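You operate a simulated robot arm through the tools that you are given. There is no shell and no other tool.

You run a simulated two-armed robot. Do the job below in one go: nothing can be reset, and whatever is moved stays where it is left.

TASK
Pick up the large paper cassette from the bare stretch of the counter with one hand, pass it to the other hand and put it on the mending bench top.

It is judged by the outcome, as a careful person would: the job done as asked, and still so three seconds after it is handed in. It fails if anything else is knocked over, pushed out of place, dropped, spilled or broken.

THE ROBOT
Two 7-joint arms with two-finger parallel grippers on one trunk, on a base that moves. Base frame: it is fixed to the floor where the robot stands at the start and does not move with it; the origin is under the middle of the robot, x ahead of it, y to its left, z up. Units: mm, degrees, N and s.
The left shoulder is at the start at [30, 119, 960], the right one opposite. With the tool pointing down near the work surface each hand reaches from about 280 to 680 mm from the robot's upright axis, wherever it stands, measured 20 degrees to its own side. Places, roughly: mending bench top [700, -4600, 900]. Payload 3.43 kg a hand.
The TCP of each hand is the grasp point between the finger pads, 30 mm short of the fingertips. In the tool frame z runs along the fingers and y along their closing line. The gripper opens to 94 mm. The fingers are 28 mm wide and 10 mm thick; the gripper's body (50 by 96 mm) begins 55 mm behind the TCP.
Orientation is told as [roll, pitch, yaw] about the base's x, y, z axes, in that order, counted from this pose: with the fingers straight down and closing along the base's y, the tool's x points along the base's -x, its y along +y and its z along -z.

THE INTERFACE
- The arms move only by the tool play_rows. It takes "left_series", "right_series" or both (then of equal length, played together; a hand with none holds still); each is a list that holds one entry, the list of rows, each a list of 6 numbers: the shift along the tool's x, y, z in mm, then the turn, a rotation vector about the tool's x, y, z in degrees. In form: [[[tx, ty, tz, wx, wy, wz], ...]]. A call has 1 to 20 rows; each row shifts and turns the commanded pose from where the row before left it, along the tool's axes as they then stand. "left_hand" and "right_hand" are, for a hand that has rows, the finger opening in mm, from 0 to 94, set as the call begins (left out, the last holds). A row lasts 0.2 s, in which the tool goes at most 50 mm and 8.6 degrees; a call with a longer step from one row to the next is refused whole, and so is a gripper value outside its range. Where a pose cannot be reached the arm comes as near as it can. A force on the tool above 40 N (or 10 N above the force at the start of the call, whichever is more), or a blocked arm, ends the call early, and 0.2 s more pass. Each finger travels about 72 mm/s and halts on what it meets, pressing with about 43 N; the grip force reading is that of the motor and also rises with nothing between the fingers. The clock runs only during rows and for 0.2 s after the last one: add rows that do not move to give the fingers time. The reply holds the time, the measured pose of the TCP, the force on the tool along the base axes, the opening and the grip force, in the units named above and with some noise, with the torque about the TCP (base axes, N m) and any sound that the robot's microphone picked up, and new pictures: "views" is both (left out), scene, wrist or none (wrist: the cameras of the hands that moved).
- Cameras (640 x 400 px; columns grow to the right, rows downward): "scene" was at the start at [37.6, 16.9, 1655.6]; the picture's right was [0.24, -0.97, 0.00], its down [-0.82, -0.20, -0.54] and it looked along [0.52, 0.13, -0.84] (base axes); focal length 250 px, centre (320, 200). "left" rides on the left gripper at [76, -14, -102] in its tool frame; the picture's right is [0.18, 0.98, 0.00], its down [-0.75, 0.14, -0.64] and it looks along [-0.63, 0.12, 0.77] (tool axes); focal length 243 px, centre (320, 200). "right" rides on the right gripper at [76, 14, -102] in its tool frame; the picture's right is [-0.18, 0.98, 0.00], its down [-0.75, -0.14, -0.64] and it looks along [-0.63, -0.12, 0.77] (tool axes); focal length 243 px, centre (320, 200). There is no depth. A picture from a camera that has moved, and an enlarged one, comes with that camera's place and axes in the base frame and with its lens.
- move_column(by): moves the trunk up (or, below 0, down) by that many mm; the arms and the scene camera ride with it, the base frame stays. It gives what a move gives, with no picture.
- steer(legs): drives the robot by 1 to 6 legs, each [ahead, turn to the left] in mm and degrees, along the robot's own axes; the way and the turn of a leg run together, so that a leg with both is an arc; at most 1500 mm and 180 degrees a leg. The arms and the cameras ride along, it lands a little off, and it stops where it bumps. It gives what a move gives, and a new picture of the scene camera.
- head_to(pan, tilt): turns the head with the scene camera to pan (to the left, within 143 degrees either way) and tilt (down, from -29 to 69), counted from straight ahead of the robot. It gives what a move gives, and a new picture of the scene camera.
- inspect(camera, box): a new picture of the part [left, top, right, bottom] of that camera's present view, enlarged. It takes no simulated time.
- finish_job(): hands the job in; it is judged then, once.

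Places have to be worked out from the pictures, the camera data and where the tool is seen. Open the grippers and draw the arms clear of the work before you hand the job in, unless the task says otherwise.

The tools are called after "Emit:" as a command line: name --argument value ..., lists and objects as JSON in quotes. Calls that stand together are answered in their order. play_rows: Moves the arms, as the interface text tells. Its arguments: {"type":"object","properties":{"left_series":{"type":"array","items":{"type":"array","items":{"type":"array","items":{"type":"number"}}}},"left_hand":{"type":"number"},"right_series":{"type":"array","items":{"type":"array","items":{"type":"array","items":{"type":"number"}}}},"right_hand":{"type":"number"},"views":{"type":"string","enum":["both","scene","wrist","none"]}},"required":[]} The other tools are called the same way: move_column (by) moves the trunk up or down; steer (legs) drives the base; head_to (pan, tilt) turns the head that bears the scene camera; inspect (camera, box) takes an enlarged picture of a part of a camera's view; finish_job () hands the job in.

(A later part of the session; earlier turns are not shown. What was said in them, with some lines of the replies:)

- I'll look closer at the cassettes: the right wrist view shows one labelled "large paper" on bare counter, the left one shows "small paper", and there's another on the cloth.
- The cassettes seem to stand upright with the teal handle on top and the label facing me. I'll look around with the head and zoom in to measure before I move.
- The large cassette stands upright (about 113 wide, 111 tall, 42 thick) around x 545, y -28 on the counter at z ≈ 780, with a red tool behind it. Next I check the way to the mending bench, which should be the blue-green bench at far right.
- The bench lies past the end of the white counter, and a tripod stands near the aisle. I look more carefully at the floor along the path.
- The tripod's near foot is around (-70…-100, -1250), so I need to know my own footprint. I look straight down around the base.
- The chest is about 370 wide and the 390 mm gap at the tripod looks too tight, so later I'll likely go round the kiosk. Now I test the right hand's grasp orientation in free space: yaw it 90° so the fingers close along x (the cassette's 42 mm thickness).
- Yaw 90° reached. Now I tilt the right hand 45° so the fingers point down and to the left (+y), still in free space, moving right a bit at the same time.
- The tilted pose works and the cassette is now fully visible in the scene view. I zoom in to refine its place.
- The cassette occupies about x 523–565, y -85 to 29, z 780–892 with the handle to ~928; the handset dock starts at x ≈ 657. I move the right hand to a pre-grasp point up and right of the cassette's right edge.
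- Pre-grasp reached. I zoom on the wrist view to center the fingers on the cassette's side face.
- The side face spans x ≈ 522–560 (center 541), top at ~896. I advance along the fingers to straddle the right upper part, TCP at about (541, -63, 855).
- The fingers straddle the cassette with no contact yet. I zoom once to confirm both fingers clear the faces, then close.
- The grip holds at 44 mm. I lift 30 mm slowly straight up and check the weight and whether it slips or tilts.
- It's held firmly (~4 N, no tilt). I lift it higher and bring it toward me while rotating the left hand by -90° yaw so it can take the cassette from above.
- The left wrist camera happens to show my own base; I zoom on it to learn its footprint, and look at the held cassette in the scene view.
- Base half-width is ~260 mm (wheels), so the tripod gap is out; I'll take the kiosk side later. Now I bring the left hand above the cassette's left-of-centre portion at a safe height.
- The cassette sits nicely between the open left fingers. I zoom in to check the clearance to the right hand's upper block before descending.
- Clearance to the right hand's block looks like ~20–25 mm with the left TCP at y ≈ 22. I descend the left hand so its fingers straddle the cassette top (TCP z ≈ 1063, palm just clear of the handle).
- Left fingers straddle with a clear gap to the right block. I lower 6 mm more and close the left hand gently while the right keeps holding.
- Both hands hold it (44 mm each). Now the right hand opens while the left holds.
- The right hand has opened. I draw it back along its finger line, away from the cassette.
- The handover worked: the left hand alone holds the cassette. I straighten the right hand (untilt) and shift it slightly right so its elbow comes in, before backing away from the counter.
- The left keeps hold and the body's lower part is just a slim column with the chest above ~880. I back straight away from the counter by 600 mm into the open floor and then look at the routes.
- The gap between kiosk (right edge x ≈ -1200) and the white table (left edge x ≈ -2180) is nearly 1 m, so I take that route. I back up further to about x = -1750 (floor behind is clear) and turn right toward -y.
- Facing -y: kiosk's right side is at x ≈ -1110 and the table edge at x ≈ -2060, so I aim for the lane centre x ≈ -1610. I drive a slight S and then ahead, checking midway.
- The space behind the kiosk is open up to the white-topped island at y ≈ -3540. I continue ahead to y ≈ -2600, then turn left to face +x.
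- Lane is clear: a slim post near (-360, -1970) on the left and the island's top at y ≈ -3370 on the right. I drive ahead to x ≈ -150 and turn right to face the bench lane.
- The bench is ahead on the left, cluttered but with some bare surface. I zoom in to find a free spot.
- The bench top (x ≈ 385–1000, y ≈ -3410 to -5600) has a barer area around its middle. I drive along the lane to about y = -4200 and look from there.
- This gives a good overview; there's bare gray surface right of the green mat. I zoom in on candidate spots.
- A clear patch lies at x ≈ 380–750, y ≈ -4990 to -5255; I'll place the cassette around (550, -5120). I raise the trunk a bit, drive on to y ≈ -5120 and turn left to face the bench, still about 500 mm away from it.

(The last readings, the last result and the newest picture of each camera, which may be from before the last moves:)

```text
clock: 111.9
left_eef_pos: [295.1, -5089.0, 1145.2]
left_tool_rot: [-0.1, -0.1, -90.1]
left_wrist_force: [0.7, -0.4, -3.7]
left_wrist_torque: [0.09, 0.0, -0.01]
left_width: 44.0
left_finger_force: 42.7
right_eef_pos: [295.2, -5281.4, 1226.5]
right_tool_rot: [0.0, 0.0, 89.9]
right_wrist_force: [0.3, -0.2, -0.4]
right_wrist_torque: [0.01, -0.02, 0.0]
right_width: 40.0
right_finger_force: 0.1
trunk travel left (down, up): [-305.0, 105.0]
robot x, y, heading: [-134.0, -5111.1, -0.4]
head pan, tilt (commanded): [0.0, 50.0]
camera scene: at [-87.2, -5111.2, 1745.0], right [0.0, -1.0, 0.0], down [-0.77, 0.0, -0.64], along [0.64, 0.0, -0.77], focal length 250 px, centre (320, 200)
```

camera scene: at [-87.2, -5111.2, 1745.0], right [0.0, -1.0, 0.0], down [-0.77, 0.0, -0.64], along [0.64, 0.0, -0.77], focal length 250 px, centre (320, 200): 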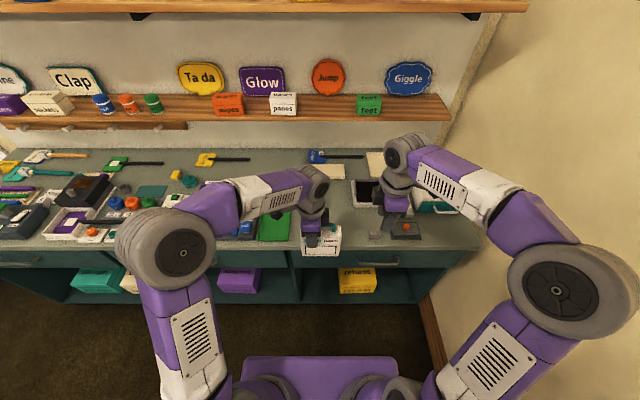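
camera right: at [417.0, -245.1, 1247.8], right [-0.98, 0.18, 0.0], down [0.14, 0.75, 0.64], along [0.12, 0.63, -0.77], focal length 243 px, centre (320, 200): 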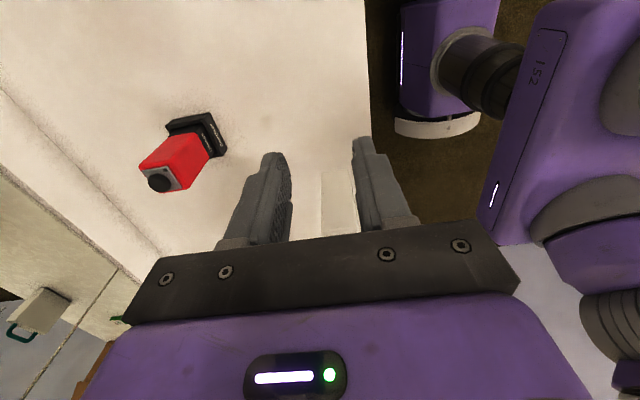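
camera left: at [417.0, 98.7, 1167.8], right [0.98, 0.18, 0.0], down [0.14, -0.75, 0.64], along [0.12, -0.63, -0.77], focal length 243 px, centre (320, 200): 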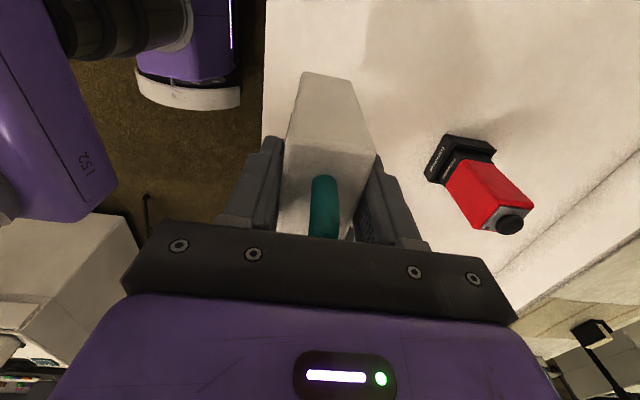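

The clear patch is straight ahead under the cassette's path. I drive forward 200 mm so that the cassette hovers over it.

Emit:
steer --legs '[[200, 0.2]]'

```text
clock: 113.5
left_eef_pos: [495.4, -5088.3, 1144.9]
left_tool_rot: [-0.1, 0.0, -90.1]
left_wrist_force: [1.8, 0.5, -2.9]
left_wrist_torque: [0.08, 0.01, 0.01]
left_width: 43.9
left_finger_force: 43.4
right_eef_pos: [496.4, -5281.2, 1226.1]
right_tool_rot: [0.0, 0.0, 90.0]
right_wrist_force: [0.1, 0.0, -0.3]
right_wrist_torque: [-0.02, -0.01, 0.01]
right_width: 40.0
right_finger_force: 0.1
trunk travel left (down, up): [-305.0, 105.0]
robot x, y, heading: [64.4, -5108.1, 0.3]
head pan, tilt (commanded): [0.0, 50.0]
camera scene: at [113.6, -5111.3, 1745.0], right [0.0, -1.0, 0.0], down [-0.77, 0.0, -0.64], along [0.64, 0.0, -0.77], focal length 250 px, centre (320, 200)
```

scene: 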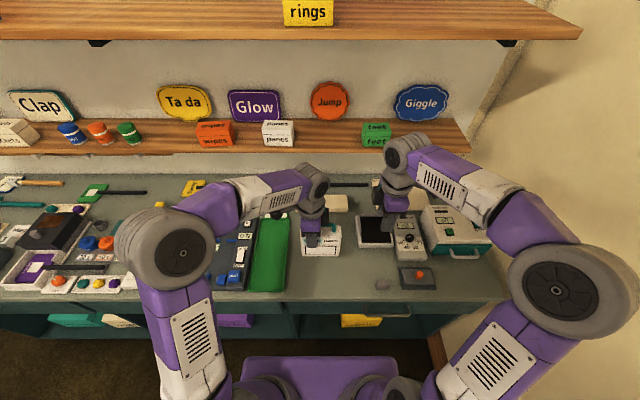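

Over the patch now. I extend 40 mm further and lower to about 40 mm above the bench top, then check.

Emit:
play_rows --left_series '[[[0, 20, 0, 0, 0, 0], [0, 20, 0, 0, 0, 0], [0, 0, 20, 0, 0, 0], [0, 0, 20, 0, 0, 0], [0, 0, 20, 0, 0, 0], [0, 0, 20, 0, 0, 0], [0, 0, 15, 0, 0, 0], [0, 0, 0, 0, 0, 0]]]' --left_hand 20 --views "both"

Emit:
inspect --camera "scene" --box '[230, 160, 430, 300]'

```text
clock: 115.3
left_eef_pos: [534.9, -5087.7, 1049.7]
left_tool_rot: [0.0, 0.0, -90.0]
left_wrist_force: [0.6, 0.5, -3.1]
left_wrist_torque: [0.1, 0.01, 0.03]
left_width: 44.3
left_finger_force: 42.8
right_eef_pos: [494.9, -5281.3, 1226.7]
right_tool_rot: [0.0, 0.0, 90.0]
right_wrist_force: [0.7, -0.3, -0.3]
right_wrist_torque: [-0.01, 0.0, -0.01]
right_width: 40.1
right_finger_force: 0.1
trunk travel left (down, up): [-305.0, 105.0]
robot x, y, heading: [66.1, -5111.8, 0.1]
head pan, tilt (commanded): [0.0, 50.0]
camera scene: at [112.9, -5111.3, 1745.0], right [0.0, -1.0, 0.0], down [-0.77, 0.0, -0.64], along [0.64, 0.0, -0.77], focal length 250 px, centre (320, 200)
camera left: at [522.2, -5012.3, 1152.5], right [0.98, 0.18, 0.0], down [0.14, -0.75, 0.64], along [0.12, -0.63, -0.77], focal length 243 px, centre (320, 200)
```

scene: 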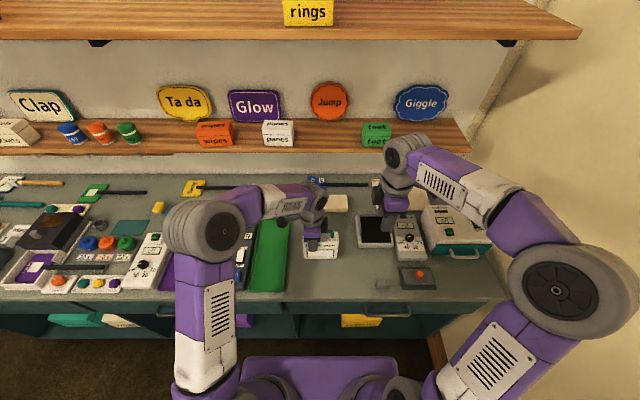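
left: 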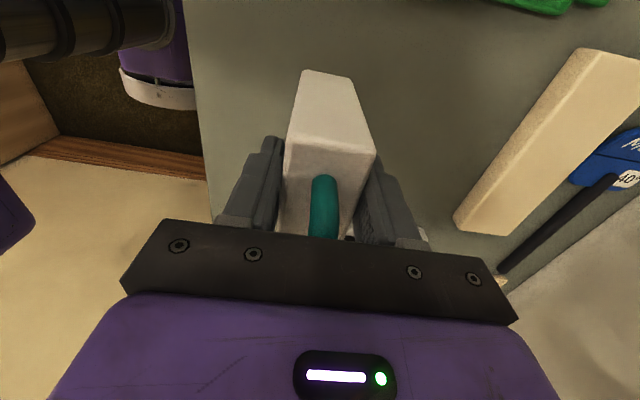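

```text
2.86 times, centred on (330, 230) of scene
camera zoom: at [112.9, -5111.3, 1745.0], right [0.0, -1.0, 0.0], down [-0.77, 0.0, -0.64], along [0.64, 0.0, -0.77], focal length 714 px, centre (291, 114)
```

zoom: 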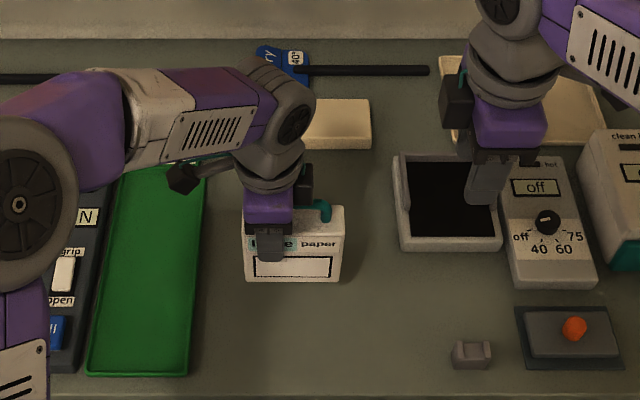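

The cassette hovers over bare bench between the green mat and the tablet tray. I lower it slowly the rest of the way, first 34 mm.

Emit:
play_rows --left_series '[[[0, 0, 7, 0, 0, 0], [0, 0, 7, 0, 0, 0], [0, 0, 6, 0, 0, 0], [0, 0, 5, 0, 0, 0], [0, 0, 5, 0, 0, 0], [0, 0, 4, 0, 0, 0], [0, 0, 0, 0, 0, 0]]]' --left_hand 20 --views "none"

Emit:
inspect --camera "scene" --box '[270, 190, 370, 260]'

```text
clock: 116.9
left_eef_pos: [535.2, -5088.5, 1016.3]
left_tool_rot: [-0.1, 0.0, -90.1]
left_wrist_force: [0.2, -0.8, -2.8]
left_wrist_torque: [0.11, 0.02, 0.01]
left_width: 43.9
left_finger_force: 42.3
right_eef_pos: [496.3, -5281.0, 1227.0]
right_tool_rot: [0.0, 0.0, 89.9]
right_wrist_force: [-0.3, -0.1, -0.3]
right_wrist_torque: [0.01, 0.0, -0.03]
right_width: 40.0
right_finger_force: 0.0
trunk travel left (down, up): [-305.0, 105.0]
robot x, y, heading: [66.9, -5111.7, -0.1]
head pan, tilt (commanded): [0.0, 50.0]
```

```text
5.71 times, centred on (320, 225) of scene
camera zoom: at [113.0, -5111.3, 1745.0], right [0.0, -1.0, 0.0], down [-0.77, 0.0, -0.64], along [0.64, 0.0, -0.77], focal length 1428 px, centre (320, 57)
```

zoom: 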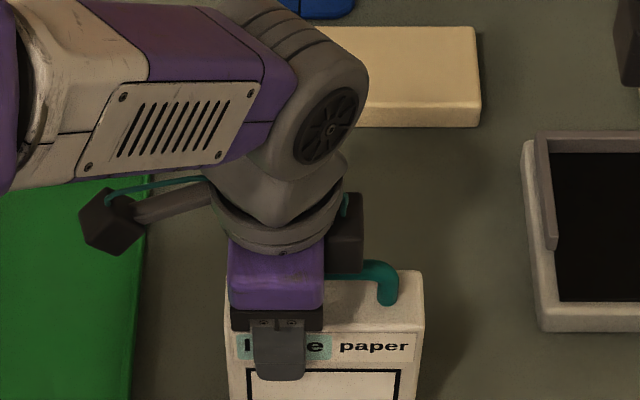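

Still free-hanging (about -3 N). I creep down in 2 mm steps until the bench takes the load.

Emit:
play_rows --left_series '[[[0, 0, 2, 0, 0, 0], [0, 0, 2, 0, 0, 0], [0, 0, 2, 0, 0, 0], [0, 0, 0, 0, 0, 0]]]' --left_hand 20 --views "none"

Emit:
play_rows --left_series '[[[0, 0, 1.5, 0, 0, 0], [0, 0, 1.5, 0, 0, 0], [0, 0, 0, 0, 0, 0]]]' --left_hand 20 --views "none"

```text
clock: 117.9
left_eef_pos: [535.9, -5088.8, 1009.7]
left_tool_rot: [-0.1, 0.1, -90.0]
left_wrist_force: [-0.4, 0.6, -3.3]
left_wrist_torque: [0.1, 0.02, -0.02]
left_width: 44.1
left_finger_force: 43.4
right_eef_pos: [495.8, -5281.6, 1225.5]
right_tool_rot: [0.0, 0.0, 90.1]
right_wrist_force: [0.0, 0.7, -0.1]
right_wrist_torque: [-0.01, -0.03, 0.01]
right_width: 39.7
right_finger_force: 0.0
trunk travel left (down, up): [-305.0, 105.0]
robot x, y, heading: [66.1, -5114.5, -0.0]
head pan, tilt (commanded): [0.0, 50.0]
```

```text
clock: 118.7
left_eef_pos: [534.8, -5088.3, 1008.1]
left_tool_rot: [-0.1, 0.1, -90.0]
left_wrist_force: [0.0, 0.2, -3.9]
left_wrist_torque: [0.11, 0.0, -0.01]
left_width: 44.2
left_finger_force: 43.0
right_eef_pos: [495.3, -5279.8, 1225.7]
right_tool_rot: [0.0, 0.0, 90.0]
right_wrist_force: [-0.1, -0.7, 0.2]
right_wrist_torque: [-0.01, 0.03, -0.04]
right_width: 39.9
right_finger_force: 0.0
trunk travel left (down, up): [-305.0, 105.0]
robot x, y, heading: [62.1, -5111.1, 0.0]
head pan, tilt (commanded): [0.0, 50.0]
```

No contact yet at TCP z ≈ 1008; I keep creeping down in small steps, watching the force.

Emit:
play_rows --left_series '[[[0, 0, 1.5, 0, 0, 0], [0, 0, 1.5, 0, 0, 0], [0, 0, 0, 0, 0, 0]]]' --left_hand 20 --views "none"

Emit:
play_rows --left_series '[[[0, 0, 1, 0, 0, 0], [0, 0, 1, 0, 0, 0], [0, 0, 0, 0, 0, 0]]]' --left_hand 20 --views "none"

Emit:
inspect --camera "scene" --box '[290, 220, 370, 270]'

```text
clock: 119.5
left_eef_pos: [534.9, -5088.2, 1002.7]
left_tool_rot: [0.0, 0.0, -90.0]
left_wrist_force: [0.5, -0.4, -3.3]
left_wrist_torque: [0.04, 0.0, -0.01]
left_width: 44.0
left_finger_force: 43.3
right_eef_pos: [495.7, -5280.8, 1226.9]
right_tool_rot: [0.0, 0.0, 90.0]
right_wrist_force: [0.7, 0.2, -0.1]
right_wrist_torque: [0.02, -0.01, 0.0]
right_width: 40.3
right_finger_force: 0.0
trunk travel left (down, up): [-305.0, 105.0]
robot x, y, heading: [67.0, -5109.7, 0.1]
head pan, tilt (commanded): [0.0, 50.0]
```

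```text
clock: 120.3
left_eef_pos: [535.4, -5088.4, 1001.8]
left_tool_rot: [-0.2, 0.0, -90.0]
left_wrist_force: [-0.6, 0.4, -4.8]
left_wrist_torque: [0.09, -0.03, 0.0]
left_width: 44.1
left_finger_force: 42.9
right_eef_pos: [496.5, -5280.4, 1226.5]
right_tool_rot: [0.0, 0.0, 90.0]
right_wrist_force: [-0.2, -0.8, 0.4]
right_wrist_torque: [-0.02, 0.01, -0.01]
right_width: 39.7
right_finger_force: 0.1
trunk travel left (down, up): [-305.0, 105.0]
robot x, y, heading: [65.7, -5111.2, 0.1]
head pan, tilt (commanded): [0.0, 50.0]
```

```text
8.00 times, centred on (330, 245) of scene
camera zoom: at [113.1, -5111.3, 1745.0], right [0.0, -1.0, 0.0], down [-0.77, 0.0, -0.64], along [0.64, 0.0, -0.77], focal length 1999 px, centre (240, -160)
```

zoom: 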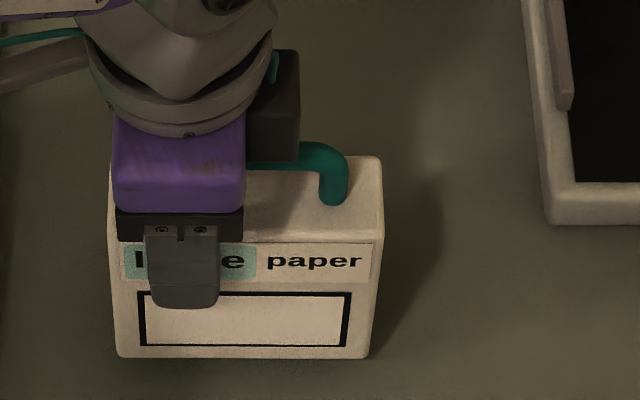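

Still hanging at z ≈ 1002; the shadow suggests only a few mm left. I continue creeping down in 1 mm steps.

Emit:
play_rows --left_series '[[[0, 0, 1, 0, 0, 0], [0, 0, 1, 0, 0, 0], [0, 0, 1, 0, 0, 0], [0, 0, 0, 0, 0, 0]]]' --left_hand 20 --views "none"

Emit:
play_rows --left_series '[[[0, 0, 1, 0, 0, 0], [0, 0, 1, 0, 0, 0], [0, 0, 0, 0, 0, 0]]]' --left_hand 20 --views "none"

```text
clock: 121.3
left_eef_pos: [536.1, -5087.7, 1000.2]
left_tool_rot: [-0.2, 0.0, -90.0]
left_wrist_force: [-0.2, 0.0, -2.8]
left_wrist_torque: [0.1, 0.0, -0.03]
left_width: 44.0
left_finger_force: 42.9
right_eef_pos: [494.2, -5280.2, 1226.7]
right_tool_rot: [0.1, 0.0, 90.0]
right_wrist_force: [-0.5, 0.9, -0.3]
right_wrist_torque: [-0.04, -0.02, 0.01]
right_width: 40.2
right_finger_force: 0.2
trunk travel left (down, up): [-305.0, 105.0]
robot x, y, heading: [64.6, -5112.5, -0.1]
head pan, tilt (commanded): [0.0, 50.0]
```

```text
clock: 122.1
left_eef_pos: [535.6, -5088.3, 996.1]
left_tool_rot: [0.0, 0.0, -89.9]
left_wrist_force: [0.4, -0.1, -4.6]
left_wrist_torque: [0.11, 0.0, 0.04]
left_width: 44.1
left_finger_force: 42.7
right_eef_pos: [494.8, -5281.0, 1226.1]
right_tool_rot: [-0.1, -0.1, 90.0]
right_wrist_force: [0.2, -0.4, -0.1]
right_wrist_torque: [0.0, 0.01, 0.0]
right_width: 40.1
right_finger_force: 0.1
trunk travel left (down, up): [-305.0, 105.0]
robot x, y, heading: [65.7, -5111.7, 0.2]
head pan, tilt (commanded): [0.0, 50.0]
```

Bench seems a little lower than 900. I keep lowering gently; the force limit will stop me on contact.

Emit:
play_rows --left_series '[[[0, 0, 1.2, 0, 0, 0], [0, 0, 1.2, 0, 0, 0], [0, 0, 1.2, 0, 0, 0], [0, 0, 1.2, 0, 0, 0], [0, 0, 0, 0, 0, 0]]]' --left_hand 20 --views "wrist"

Emit:
inspect --camera "scene" --box '[290, 220, 370, 270]'

```text
clock: 123.3
left_eef_pos: [535.2, -5087.5, 992.4]
left_tool_rot: [-0.1, 0.0, -90.1]
left_wrist_force: [-0.5, 0.3, -4.0]
left_wrist_torque: [0.11, 0.03, -0.01]
left_width: 43.9
left_finger_force: 43.3
right_eef_pos: [495.6, -5281.0, 1227.4]
right_tool_rot: [-0.1, 0.0, 90.0]
right_wrist_force: [-0.2, 0.4, 0.3]
right_wrist_torque: [-0.02, 0.02, -0.03]
right_width: 39.9
right_finger_force: 0.1
trunk travel left (down, up): [-305.0, 105.0]
robot x, y, heading: [66.8, -5110.9, -0.2]
head pan, tilt (commanded): [0.0, 50.0]
camera left: at [522.3, -5012.4, 1094.7], right [0.98, 0.18, 0.0], down [0.14, -0.75, 0.64], along [0.12, -0.63, -0.77], focal length 243 px, centre (320, 200)
```

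left: 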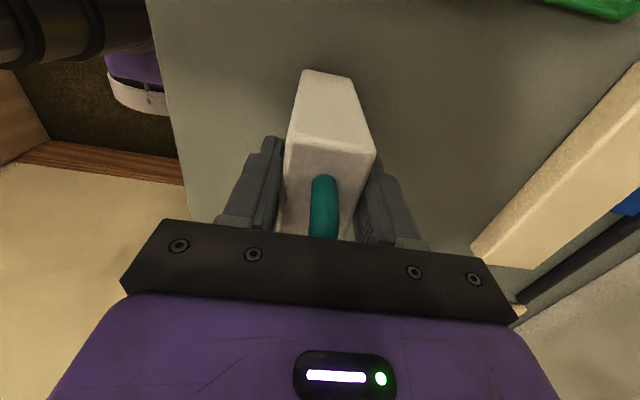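

```text
8.00 times, centred on (330, 245) of scene
camera zoom: at [113.1, -5111.3, 1745.0], right [0.0, -1.0, 0.0], down [-0.77, 0.0, -0.64], along [0.64, 0.0, -0.77], focal length 1999 px, centre (240, -160)
```

zoom: 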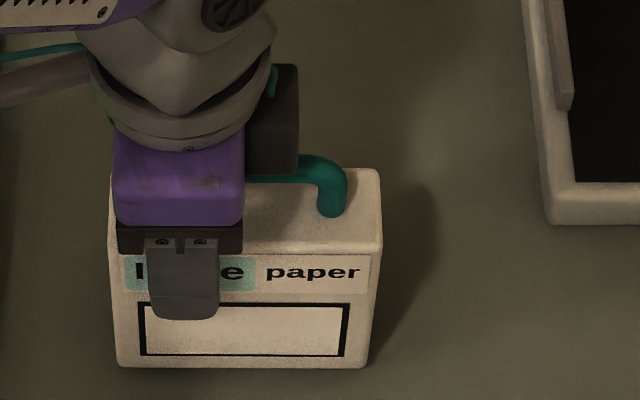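

Still no load change; the shadow nearly meets the base. I continue lowering carefully.

Emit:
play_rows --left_series '[[[0, 0, 1.5, 0, 0, 0], [0, 0, 1.5, 0, 0, 0], [0, 0, 1.5, 0, 0, 0], [0, 0, 1.5, 0, 0, 0], [0, 0, 0, 0, 0, 0]]]' --left_hand 20 --views "none"

Emit:
inspect --camera "scene" --box '[290, 220, 370, 270]'

Emit:
inspect --camera "left" --box '[240, 40, 400, 160]'

```text
clock: 124.5
left_eef_pos: [536.2, -5086.8, 989.3]
left_tool_rot: [0.3, -0.2, -90.0]
left_wrist_force: [-1.5, 6.3, 22.2]
left_wrist_torque: [-1.19, 0.08, -0.08]
left_width: 44.2
left_finger_force: 43.0
right_eef_pos: [493.5, -5279.4, 1227.9]
right_tool_rot: [-0.2, 0.0, 90.0]
right_wrist_force: [-0.9, 0.2, 0.9]
right_wrist_torque: [-0.03, 0.0, 0.01]
right_width: 40.3
right_finger_force: 0.0
trunk travel left (down, up): [-305.0, 105.0]
robot x, y, heading: [69.4, -5111.1, -0.1]
head pan, tilt (commanded): [0.0, 50.0]
```

```text
8.00 times, centred on (330, 245) of scene
camera zoom: at [110.4, -5110.0, 1745.3], right [0.0, -1.0, 0.0], down [-0.77, 0.0, -0.64], along [0.64, 0.0, -0.77], focal length 1999 px, centre (240, -160)
```

zoom: 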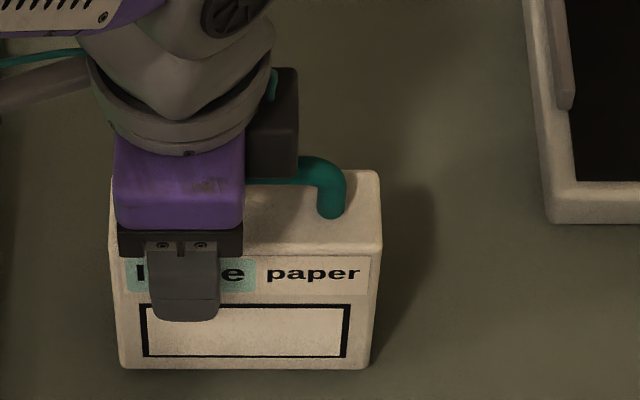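

```text
3.33 times, centred on (320, 100) of left
camera zoom: at [521.6, -5011.6, 1091.0], right [0.98, 0.18, 0.0], down [0.14, -0.75, 0.64], along [0.12, -0.63, -0.77], focal length 809 px, centre (320, 533)
```

zoom: 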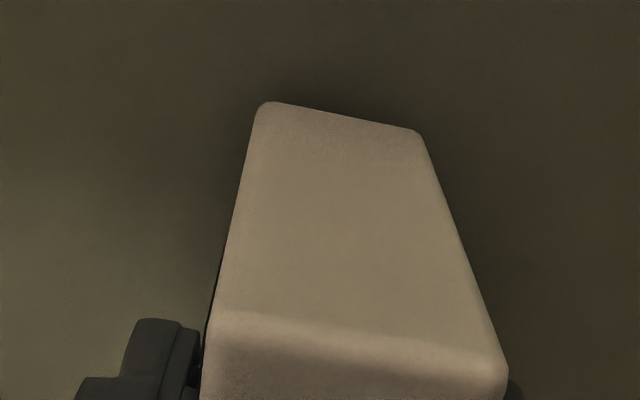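

Contact: the bench now pushes up with ~22 N at TCP z ≈ 989. I ease up slightly to relieve the press before releasing.

Emit:
play_rows --left_series '[[[0, 0, -0.8, 0, 0, 0], [0, 0, -0.6, 0, 0, 0], [0, 0, 0, 0, 0, 0]]]' --left_hand 20 --views "none"

```text
clock: 125.3
left_eef_pos: [533.6, -5086.8, 989.5]
left_tool_rot: [0.1, 0.1, -90.1]
left_wrist_force: [4.4, 6.8, 19.8]
left_wrist_torque: [-0.43, -0.44, 0.25]
left_width: 44.4
left_finger_force: 43.4
right_eef_pos: [494.5, -5279.9, 1227.5]
right_tool_rot: [0.1, -0.1, 90.0]
right_wrist_force: [0.2, 0.2, -0.4]
right_wrist_torque: [0.0, 0.03, -0.01]
right_width: 39.9
right_finger_force: 0.2
trunk travel left (down, up): [-305.0, 105.0]
robot x, y, heading: [67.3, -5115.0, -0.2]
head pan, tilt (commanded): [0.0, 50.0]
```

Still ~20 N of press; I raise another 1.2 mm.

Emit:
play_rows --left_series '[[[0, 0, -0.6, 0, 0, 0], [0, 0, -0.6, 0, 0, 0], [0, 0, 0, 0, 0, 0], [0, 0, 0, 0, 0, 0]]]' --left_hand 20 --views "none"

```text
clock: 126.3
left_eef_pos: [534.0, -5088.3, 987.6]
left_tool_rot: [-0.2, 0.0, -90.1]
left_wrist_force: [2.5, 2.0, 5.5]
left_wrist_torque: [-0.3, -0.3, 0.11]
left_width: 44.1
left_finger_force: 42.9
right_eef_pos: [496.1, -5280.0, 1228.1]
right_tool_rot: [0.0, 0.0, 90.0]
right_wrist_force: [-0.6, 0.7, -0.2]
right_wrist_torque: [0.03, -0.01, -0.02]
right_width: 40.0
right_finger_force: 0.0
trunk travel left (down, up): [-305.0, 105.0]
robot x, y, heading: [64.7, -5111.2, 0.0]
head pan, tilt (commanded): [0.0, 50.0]
```

The load is now mostly on the bench (light press). I open the left hand.

Emit:
play_rows --left_series '[[[0, 0, 0, 0, 0, 0], [0, 0, 0, 0, 0, 0], [0, 0, 0, 0, 0, 0], [0, 0, 0, 0, 0, 0], [0, 0, 0, 0, 0, 0]]]' --left_hand 90 --views "both"

Emit:
inspect --camera "scene" --box '[270, 200, 370, 270]'

```text
clock: 127.5
left_eef_pos: [535.3, -5087.7, 989.6]
left_tool_rot: [0.0, 0.0, -90.0]
left_wrist_force: [-0.5, 0.2, 1.0]
left_wrist_torque: [0.02, 0.02, 0.01]
left_width: 90.1
left_finger_force: 0.1
right_eef_pos: [495.0, -5280.7, 1226.7]
right_tool_rot: [-0.1, -0.1, 89.9]
right_wrist_force: [0.1, 0.2, 0.0]
right_wrist_torque: [-0.01, 0.02, 0.0]
right_width: 39.9
right_finger_force: 0.0
trunk travel left (down, up): [-305.0, 105.0]
robot x, y, heading: [68.4, -5116.1, 0.3]
head pan, tilt (commanded): [0.0, 50.0]
camera scene: at [112.8, -5111.3, 1745.0], right [0.0, -1.0, 0.0], down [-0.77, 0.0, -0.64], along [0.64, 0.0, -0.77], focal length 250 px, centre (320, 200)
camera left: at [522.2, -5012.7, 1091.6], right [0.98, 0.18, 0.0], down [0.14, -0.75, 0.64], along [0.12, -0.63, -0.77], focal length 243 px, centre (320, 200)
```

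scene: 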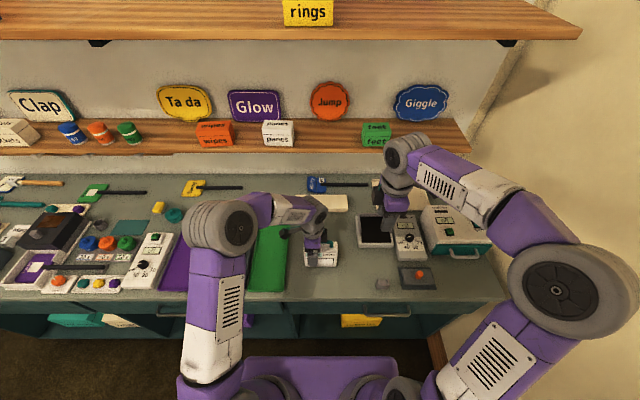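
left: 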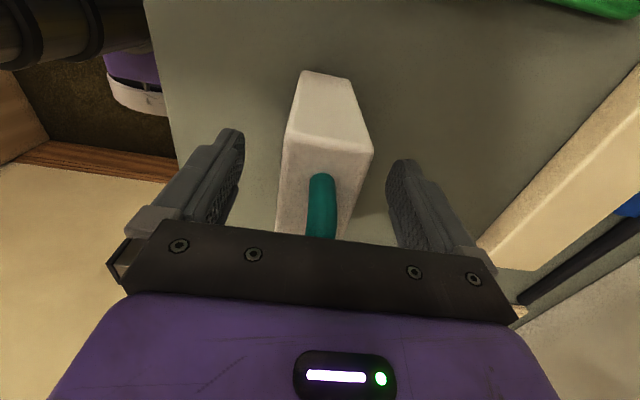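

```text
5.71 times, centred on (320, 235) of scene
camera zoom: at [112.8, -5111.3, 1745.0], right [0.0, -1.0, 0.0], down [-0.77, 0.0, -0.64], along [0.64, 0.0, -0.77], focal length 1428 px, centre (320, 0)
```

zoom: 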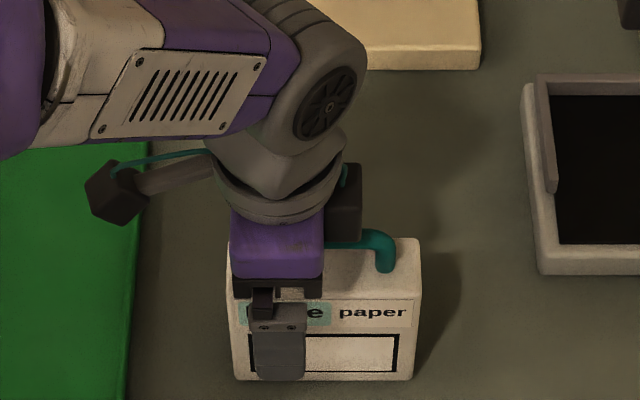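

The cassette stands free on the bench. I raise the left hand straight up, well clear of the handle.

Emit:
play_rows --left_series '[[[0, 0, -5, 0, 0, 0], [0, 0, -8, 0, 0, 0], [0, 0, -15, 0, 0, 0], [0, 0, -20, 0, 0, 0], [0, 0, -25, 0, 0, 0], [0, 0, -25, 0, 0, 0], [0, 0, -25, 0, 0, 0], [0, 0, -25, 0, 0, 0], [0, 0, -20, 0, 0, 0], [0, 0, 0, 0, 0, 0]]]' --left_hand 90 --views "both"

Emit:
inspect --camera "scene" --box '[250, 180, 400, 290]'

```text
clock: 129.7
left_eef_pos: [534.9, -5088.1, 1157.4]
left_tool_rot: [-0.1, 0.0, -90.0]
left_wrist_force: [-0.3, 0.4, -0.3]
left_wrist_torque: [0.02, 0.03, -0.01]
left_width: 90.4
left_finger_force: 0.0
right_eef_pos: [496.0, -5280.4, 1227.0]
right_tool_rot: [0.0, 0.0, 89.9]
right_wrist_force: [0.6, -0.2, 1.0]
right_wrist_torque: [0.02, 0.02, 0.0]
right_width: 39.9
right_finger_force: 0.0
trunk travel left (down, up): [-305.0, 105.0]
robot x, y, heading: [64.9, -5112.1, -0.1]
head pan, tilt (commanded): [0.0, 50.0]
camera scene: at [113.0, -5111.3, 1745.0], right [0.0, -1.0, 0.0], down [-0.77, 0.0, -0.64], along [0.64, 0.0, -0.77], focal length 250 px, centre (320, 200)
camera left: at [521.9, -5013.2, 1259.8], right [0.98, 0.18, 0.0], down [0.14, -0.75, 0.64], along [0.12, -0.63, -0.77], focal length 243 px, centre (320, 200)
```

scene: 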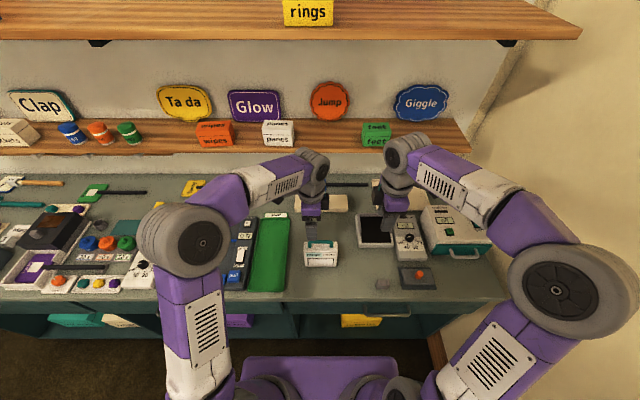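
left: 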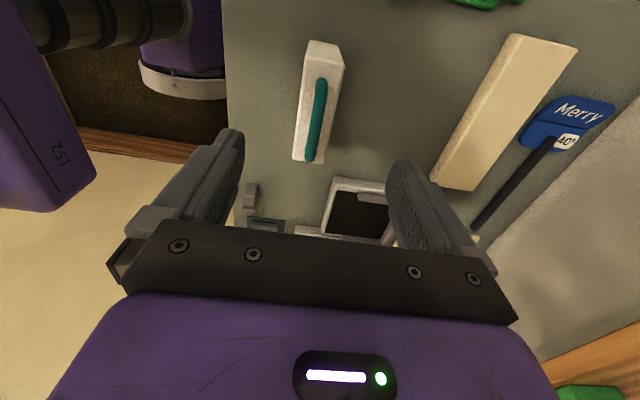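

```text
3.64 times, centred on (325, 235) of scene
camera zoom: at [113.0, -5111.3, 1745.0], right [0.0, -1.0, 0.0], down [-0.77, 0.0, -0.64], along [0.64, 0.0, -0.77], focal length 908 px, centre (302, 73)
```

zoom: 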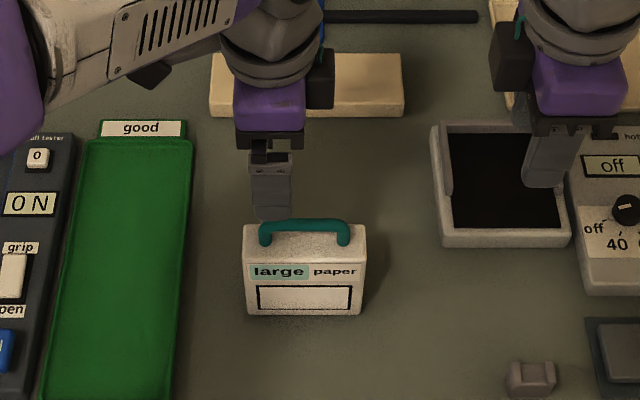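

The cassette stands upright and free on the bench top. I back the robot off so both arms are clear, and open both grippers fully.

Emit:
steer --legs '[[-250, 0]]'

Emit:
play_rows --left_series '[[[0, 0, 0, 0, 0, 0], [0, 0, 0, 0, 0, 0], [0, 0, 0, 0, 0, 0], [0, 0, 0, 0, 0, 0]]]' --right_series '[[[0, 0, 0, 0, 0, 0], [0, 0, 0, 0, 0, 0], [0, 0, 0, 0, 0, 0], [0, 0, 0, 0, 0, 0]]]' --left_hand 94 --right_hand 94 --views "scene"

Emit:
inspect --camera "scene" --box '[220, 130, 420, 260]'

```text
clock: 131.5
left_eef_pos: [285.7, -5088.7, 1156.4]
left_tool_rot: [0.1, 0.0, -90.0]
left_wrist_force: [0.5, -1.2, -0.8]
left_wrist_torque: [0.01, 0.0, 0.02]
left_width: 89.9
left_finger_force: 0.1
right_eef_pos: [246.7, -5281.9, 1227.8]
right_tool_rot: [0.0, 0.0, 90.0]
right_wrist_force: [0.1, -0.7, 0.3]
right_wrist_torque: [0.04, -0.01, -0.01]
right_width: 40.0
right_finger_force: 0.0
trunk travel left (down, up): [-305.0, 105.0]
robot x, y, heading: [-180.6, -5114.2, -0.2]
head pan, tilt (commanded): [0.0, 50.0]
camera scene: at [-135.9, -5111.4, 1745.0], right [0.0, -1.0, 0.0], down [-0.77, 0.0, -0.64], along [0.64, 0.0, -0.77], focal length 250 px, centre (320, 200)
```

scene: 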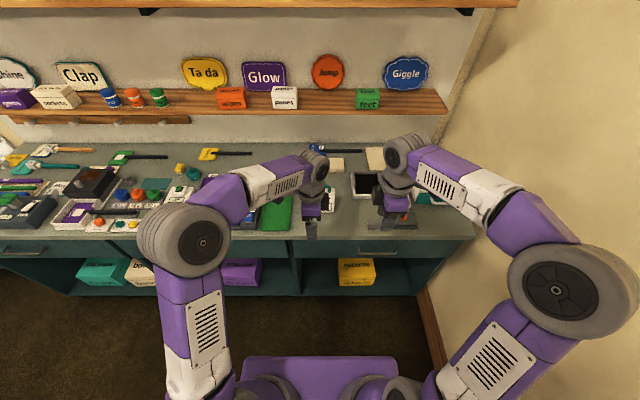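

```text
clock: 132.5
left_eef_pos: [287.5, -5088.9, 1157.7]
left_tool_rot: [-0.2, 0.0, -90.0]
left_wrist_force: [-0.2, -0.4, 0.0]
left_wrist_torque: [0.02, 0.0, 0.01]
left_width: 93.9
left_finger_force: 0.1
right_eef_pos: [247.3, -5280.4, 1227.1]
right_tool_rot: [0.1, 0.0, 90.0]
right_wrist_force: [0.9, 0.2, 0.3]
right_wrist_torque: [-0.02, 0.04, 0.03]
right_width: 93.8
right_finger_force: 0.0
trunk travel left (down, up): [-305.0, 105.0]
robot x, y, heading: [-181.5, -5111.8, -0.1]
head pan, tilt (commanded): [0.0, 50.0]
camera scene: at [-135.5, -5111.4, 1745.0], right [0.0, -1.0, 0.0], down [-0.77, 0.0, -0.64], along [0.64, 0.0, -0.77], focal length 250 px, centre (320, 200)
```

scene: 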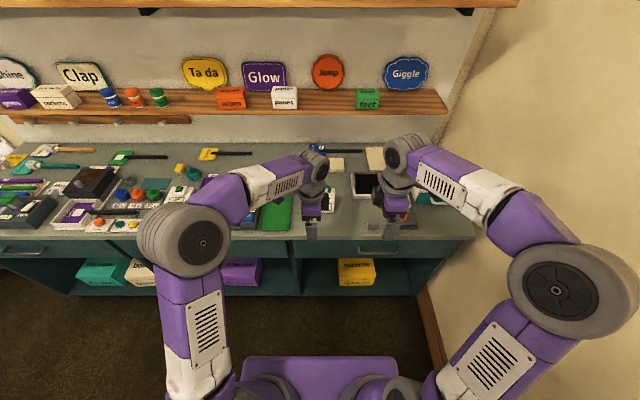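

```text
3.08 times, centred on (320, 195) of scene
camera zoom: at [-135.5, -5111.4, 1745.0], right [0.0, -1.0, 0.0], down [-0.77, 0.0, -0.64], along [0.64, 0.0, -0.77], focal length 769 px, centre (320, 215)
```

zoom: 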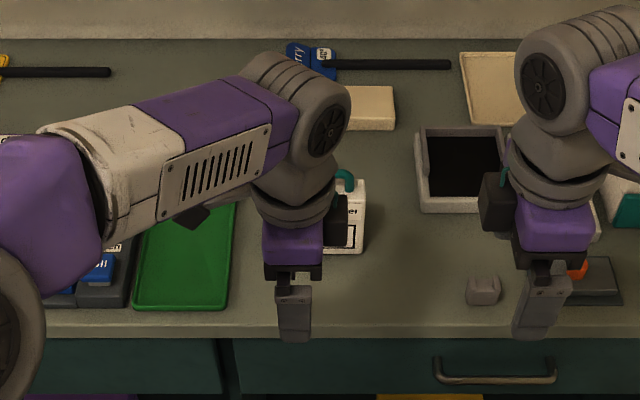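

The cassette stands upright on bare bench top, nothing around it was touched, both grippers are open, and the arms are clear. I hand the job in.

Emit:
finish_job

```text
The job is handed in.
```

The large paper cassette is standing upright on the mending bench top. It sits on bare surface between the green mat and the tablet tray, at roughly (535, -5115).

- **Pick and pass:** the right hand picked it up from the counter and passed it to the left hand in mid-air. The left hand then held it all the way to the bench.
- **Route:** the gap between the tripod and the counter was too narrow for the base, so I went round the kiosk. Nothing bumped along the way.
- **Placing:** the bench top turned out about 20 mm lower than the 900 mm given. On touching down I pressed about 22 N onto the bench before easing off and opening the hand.

From what I could see, nothing else was moved or knocked over. Before handing in, I opened both grippers and backed the robot 250 mm away from the bench.
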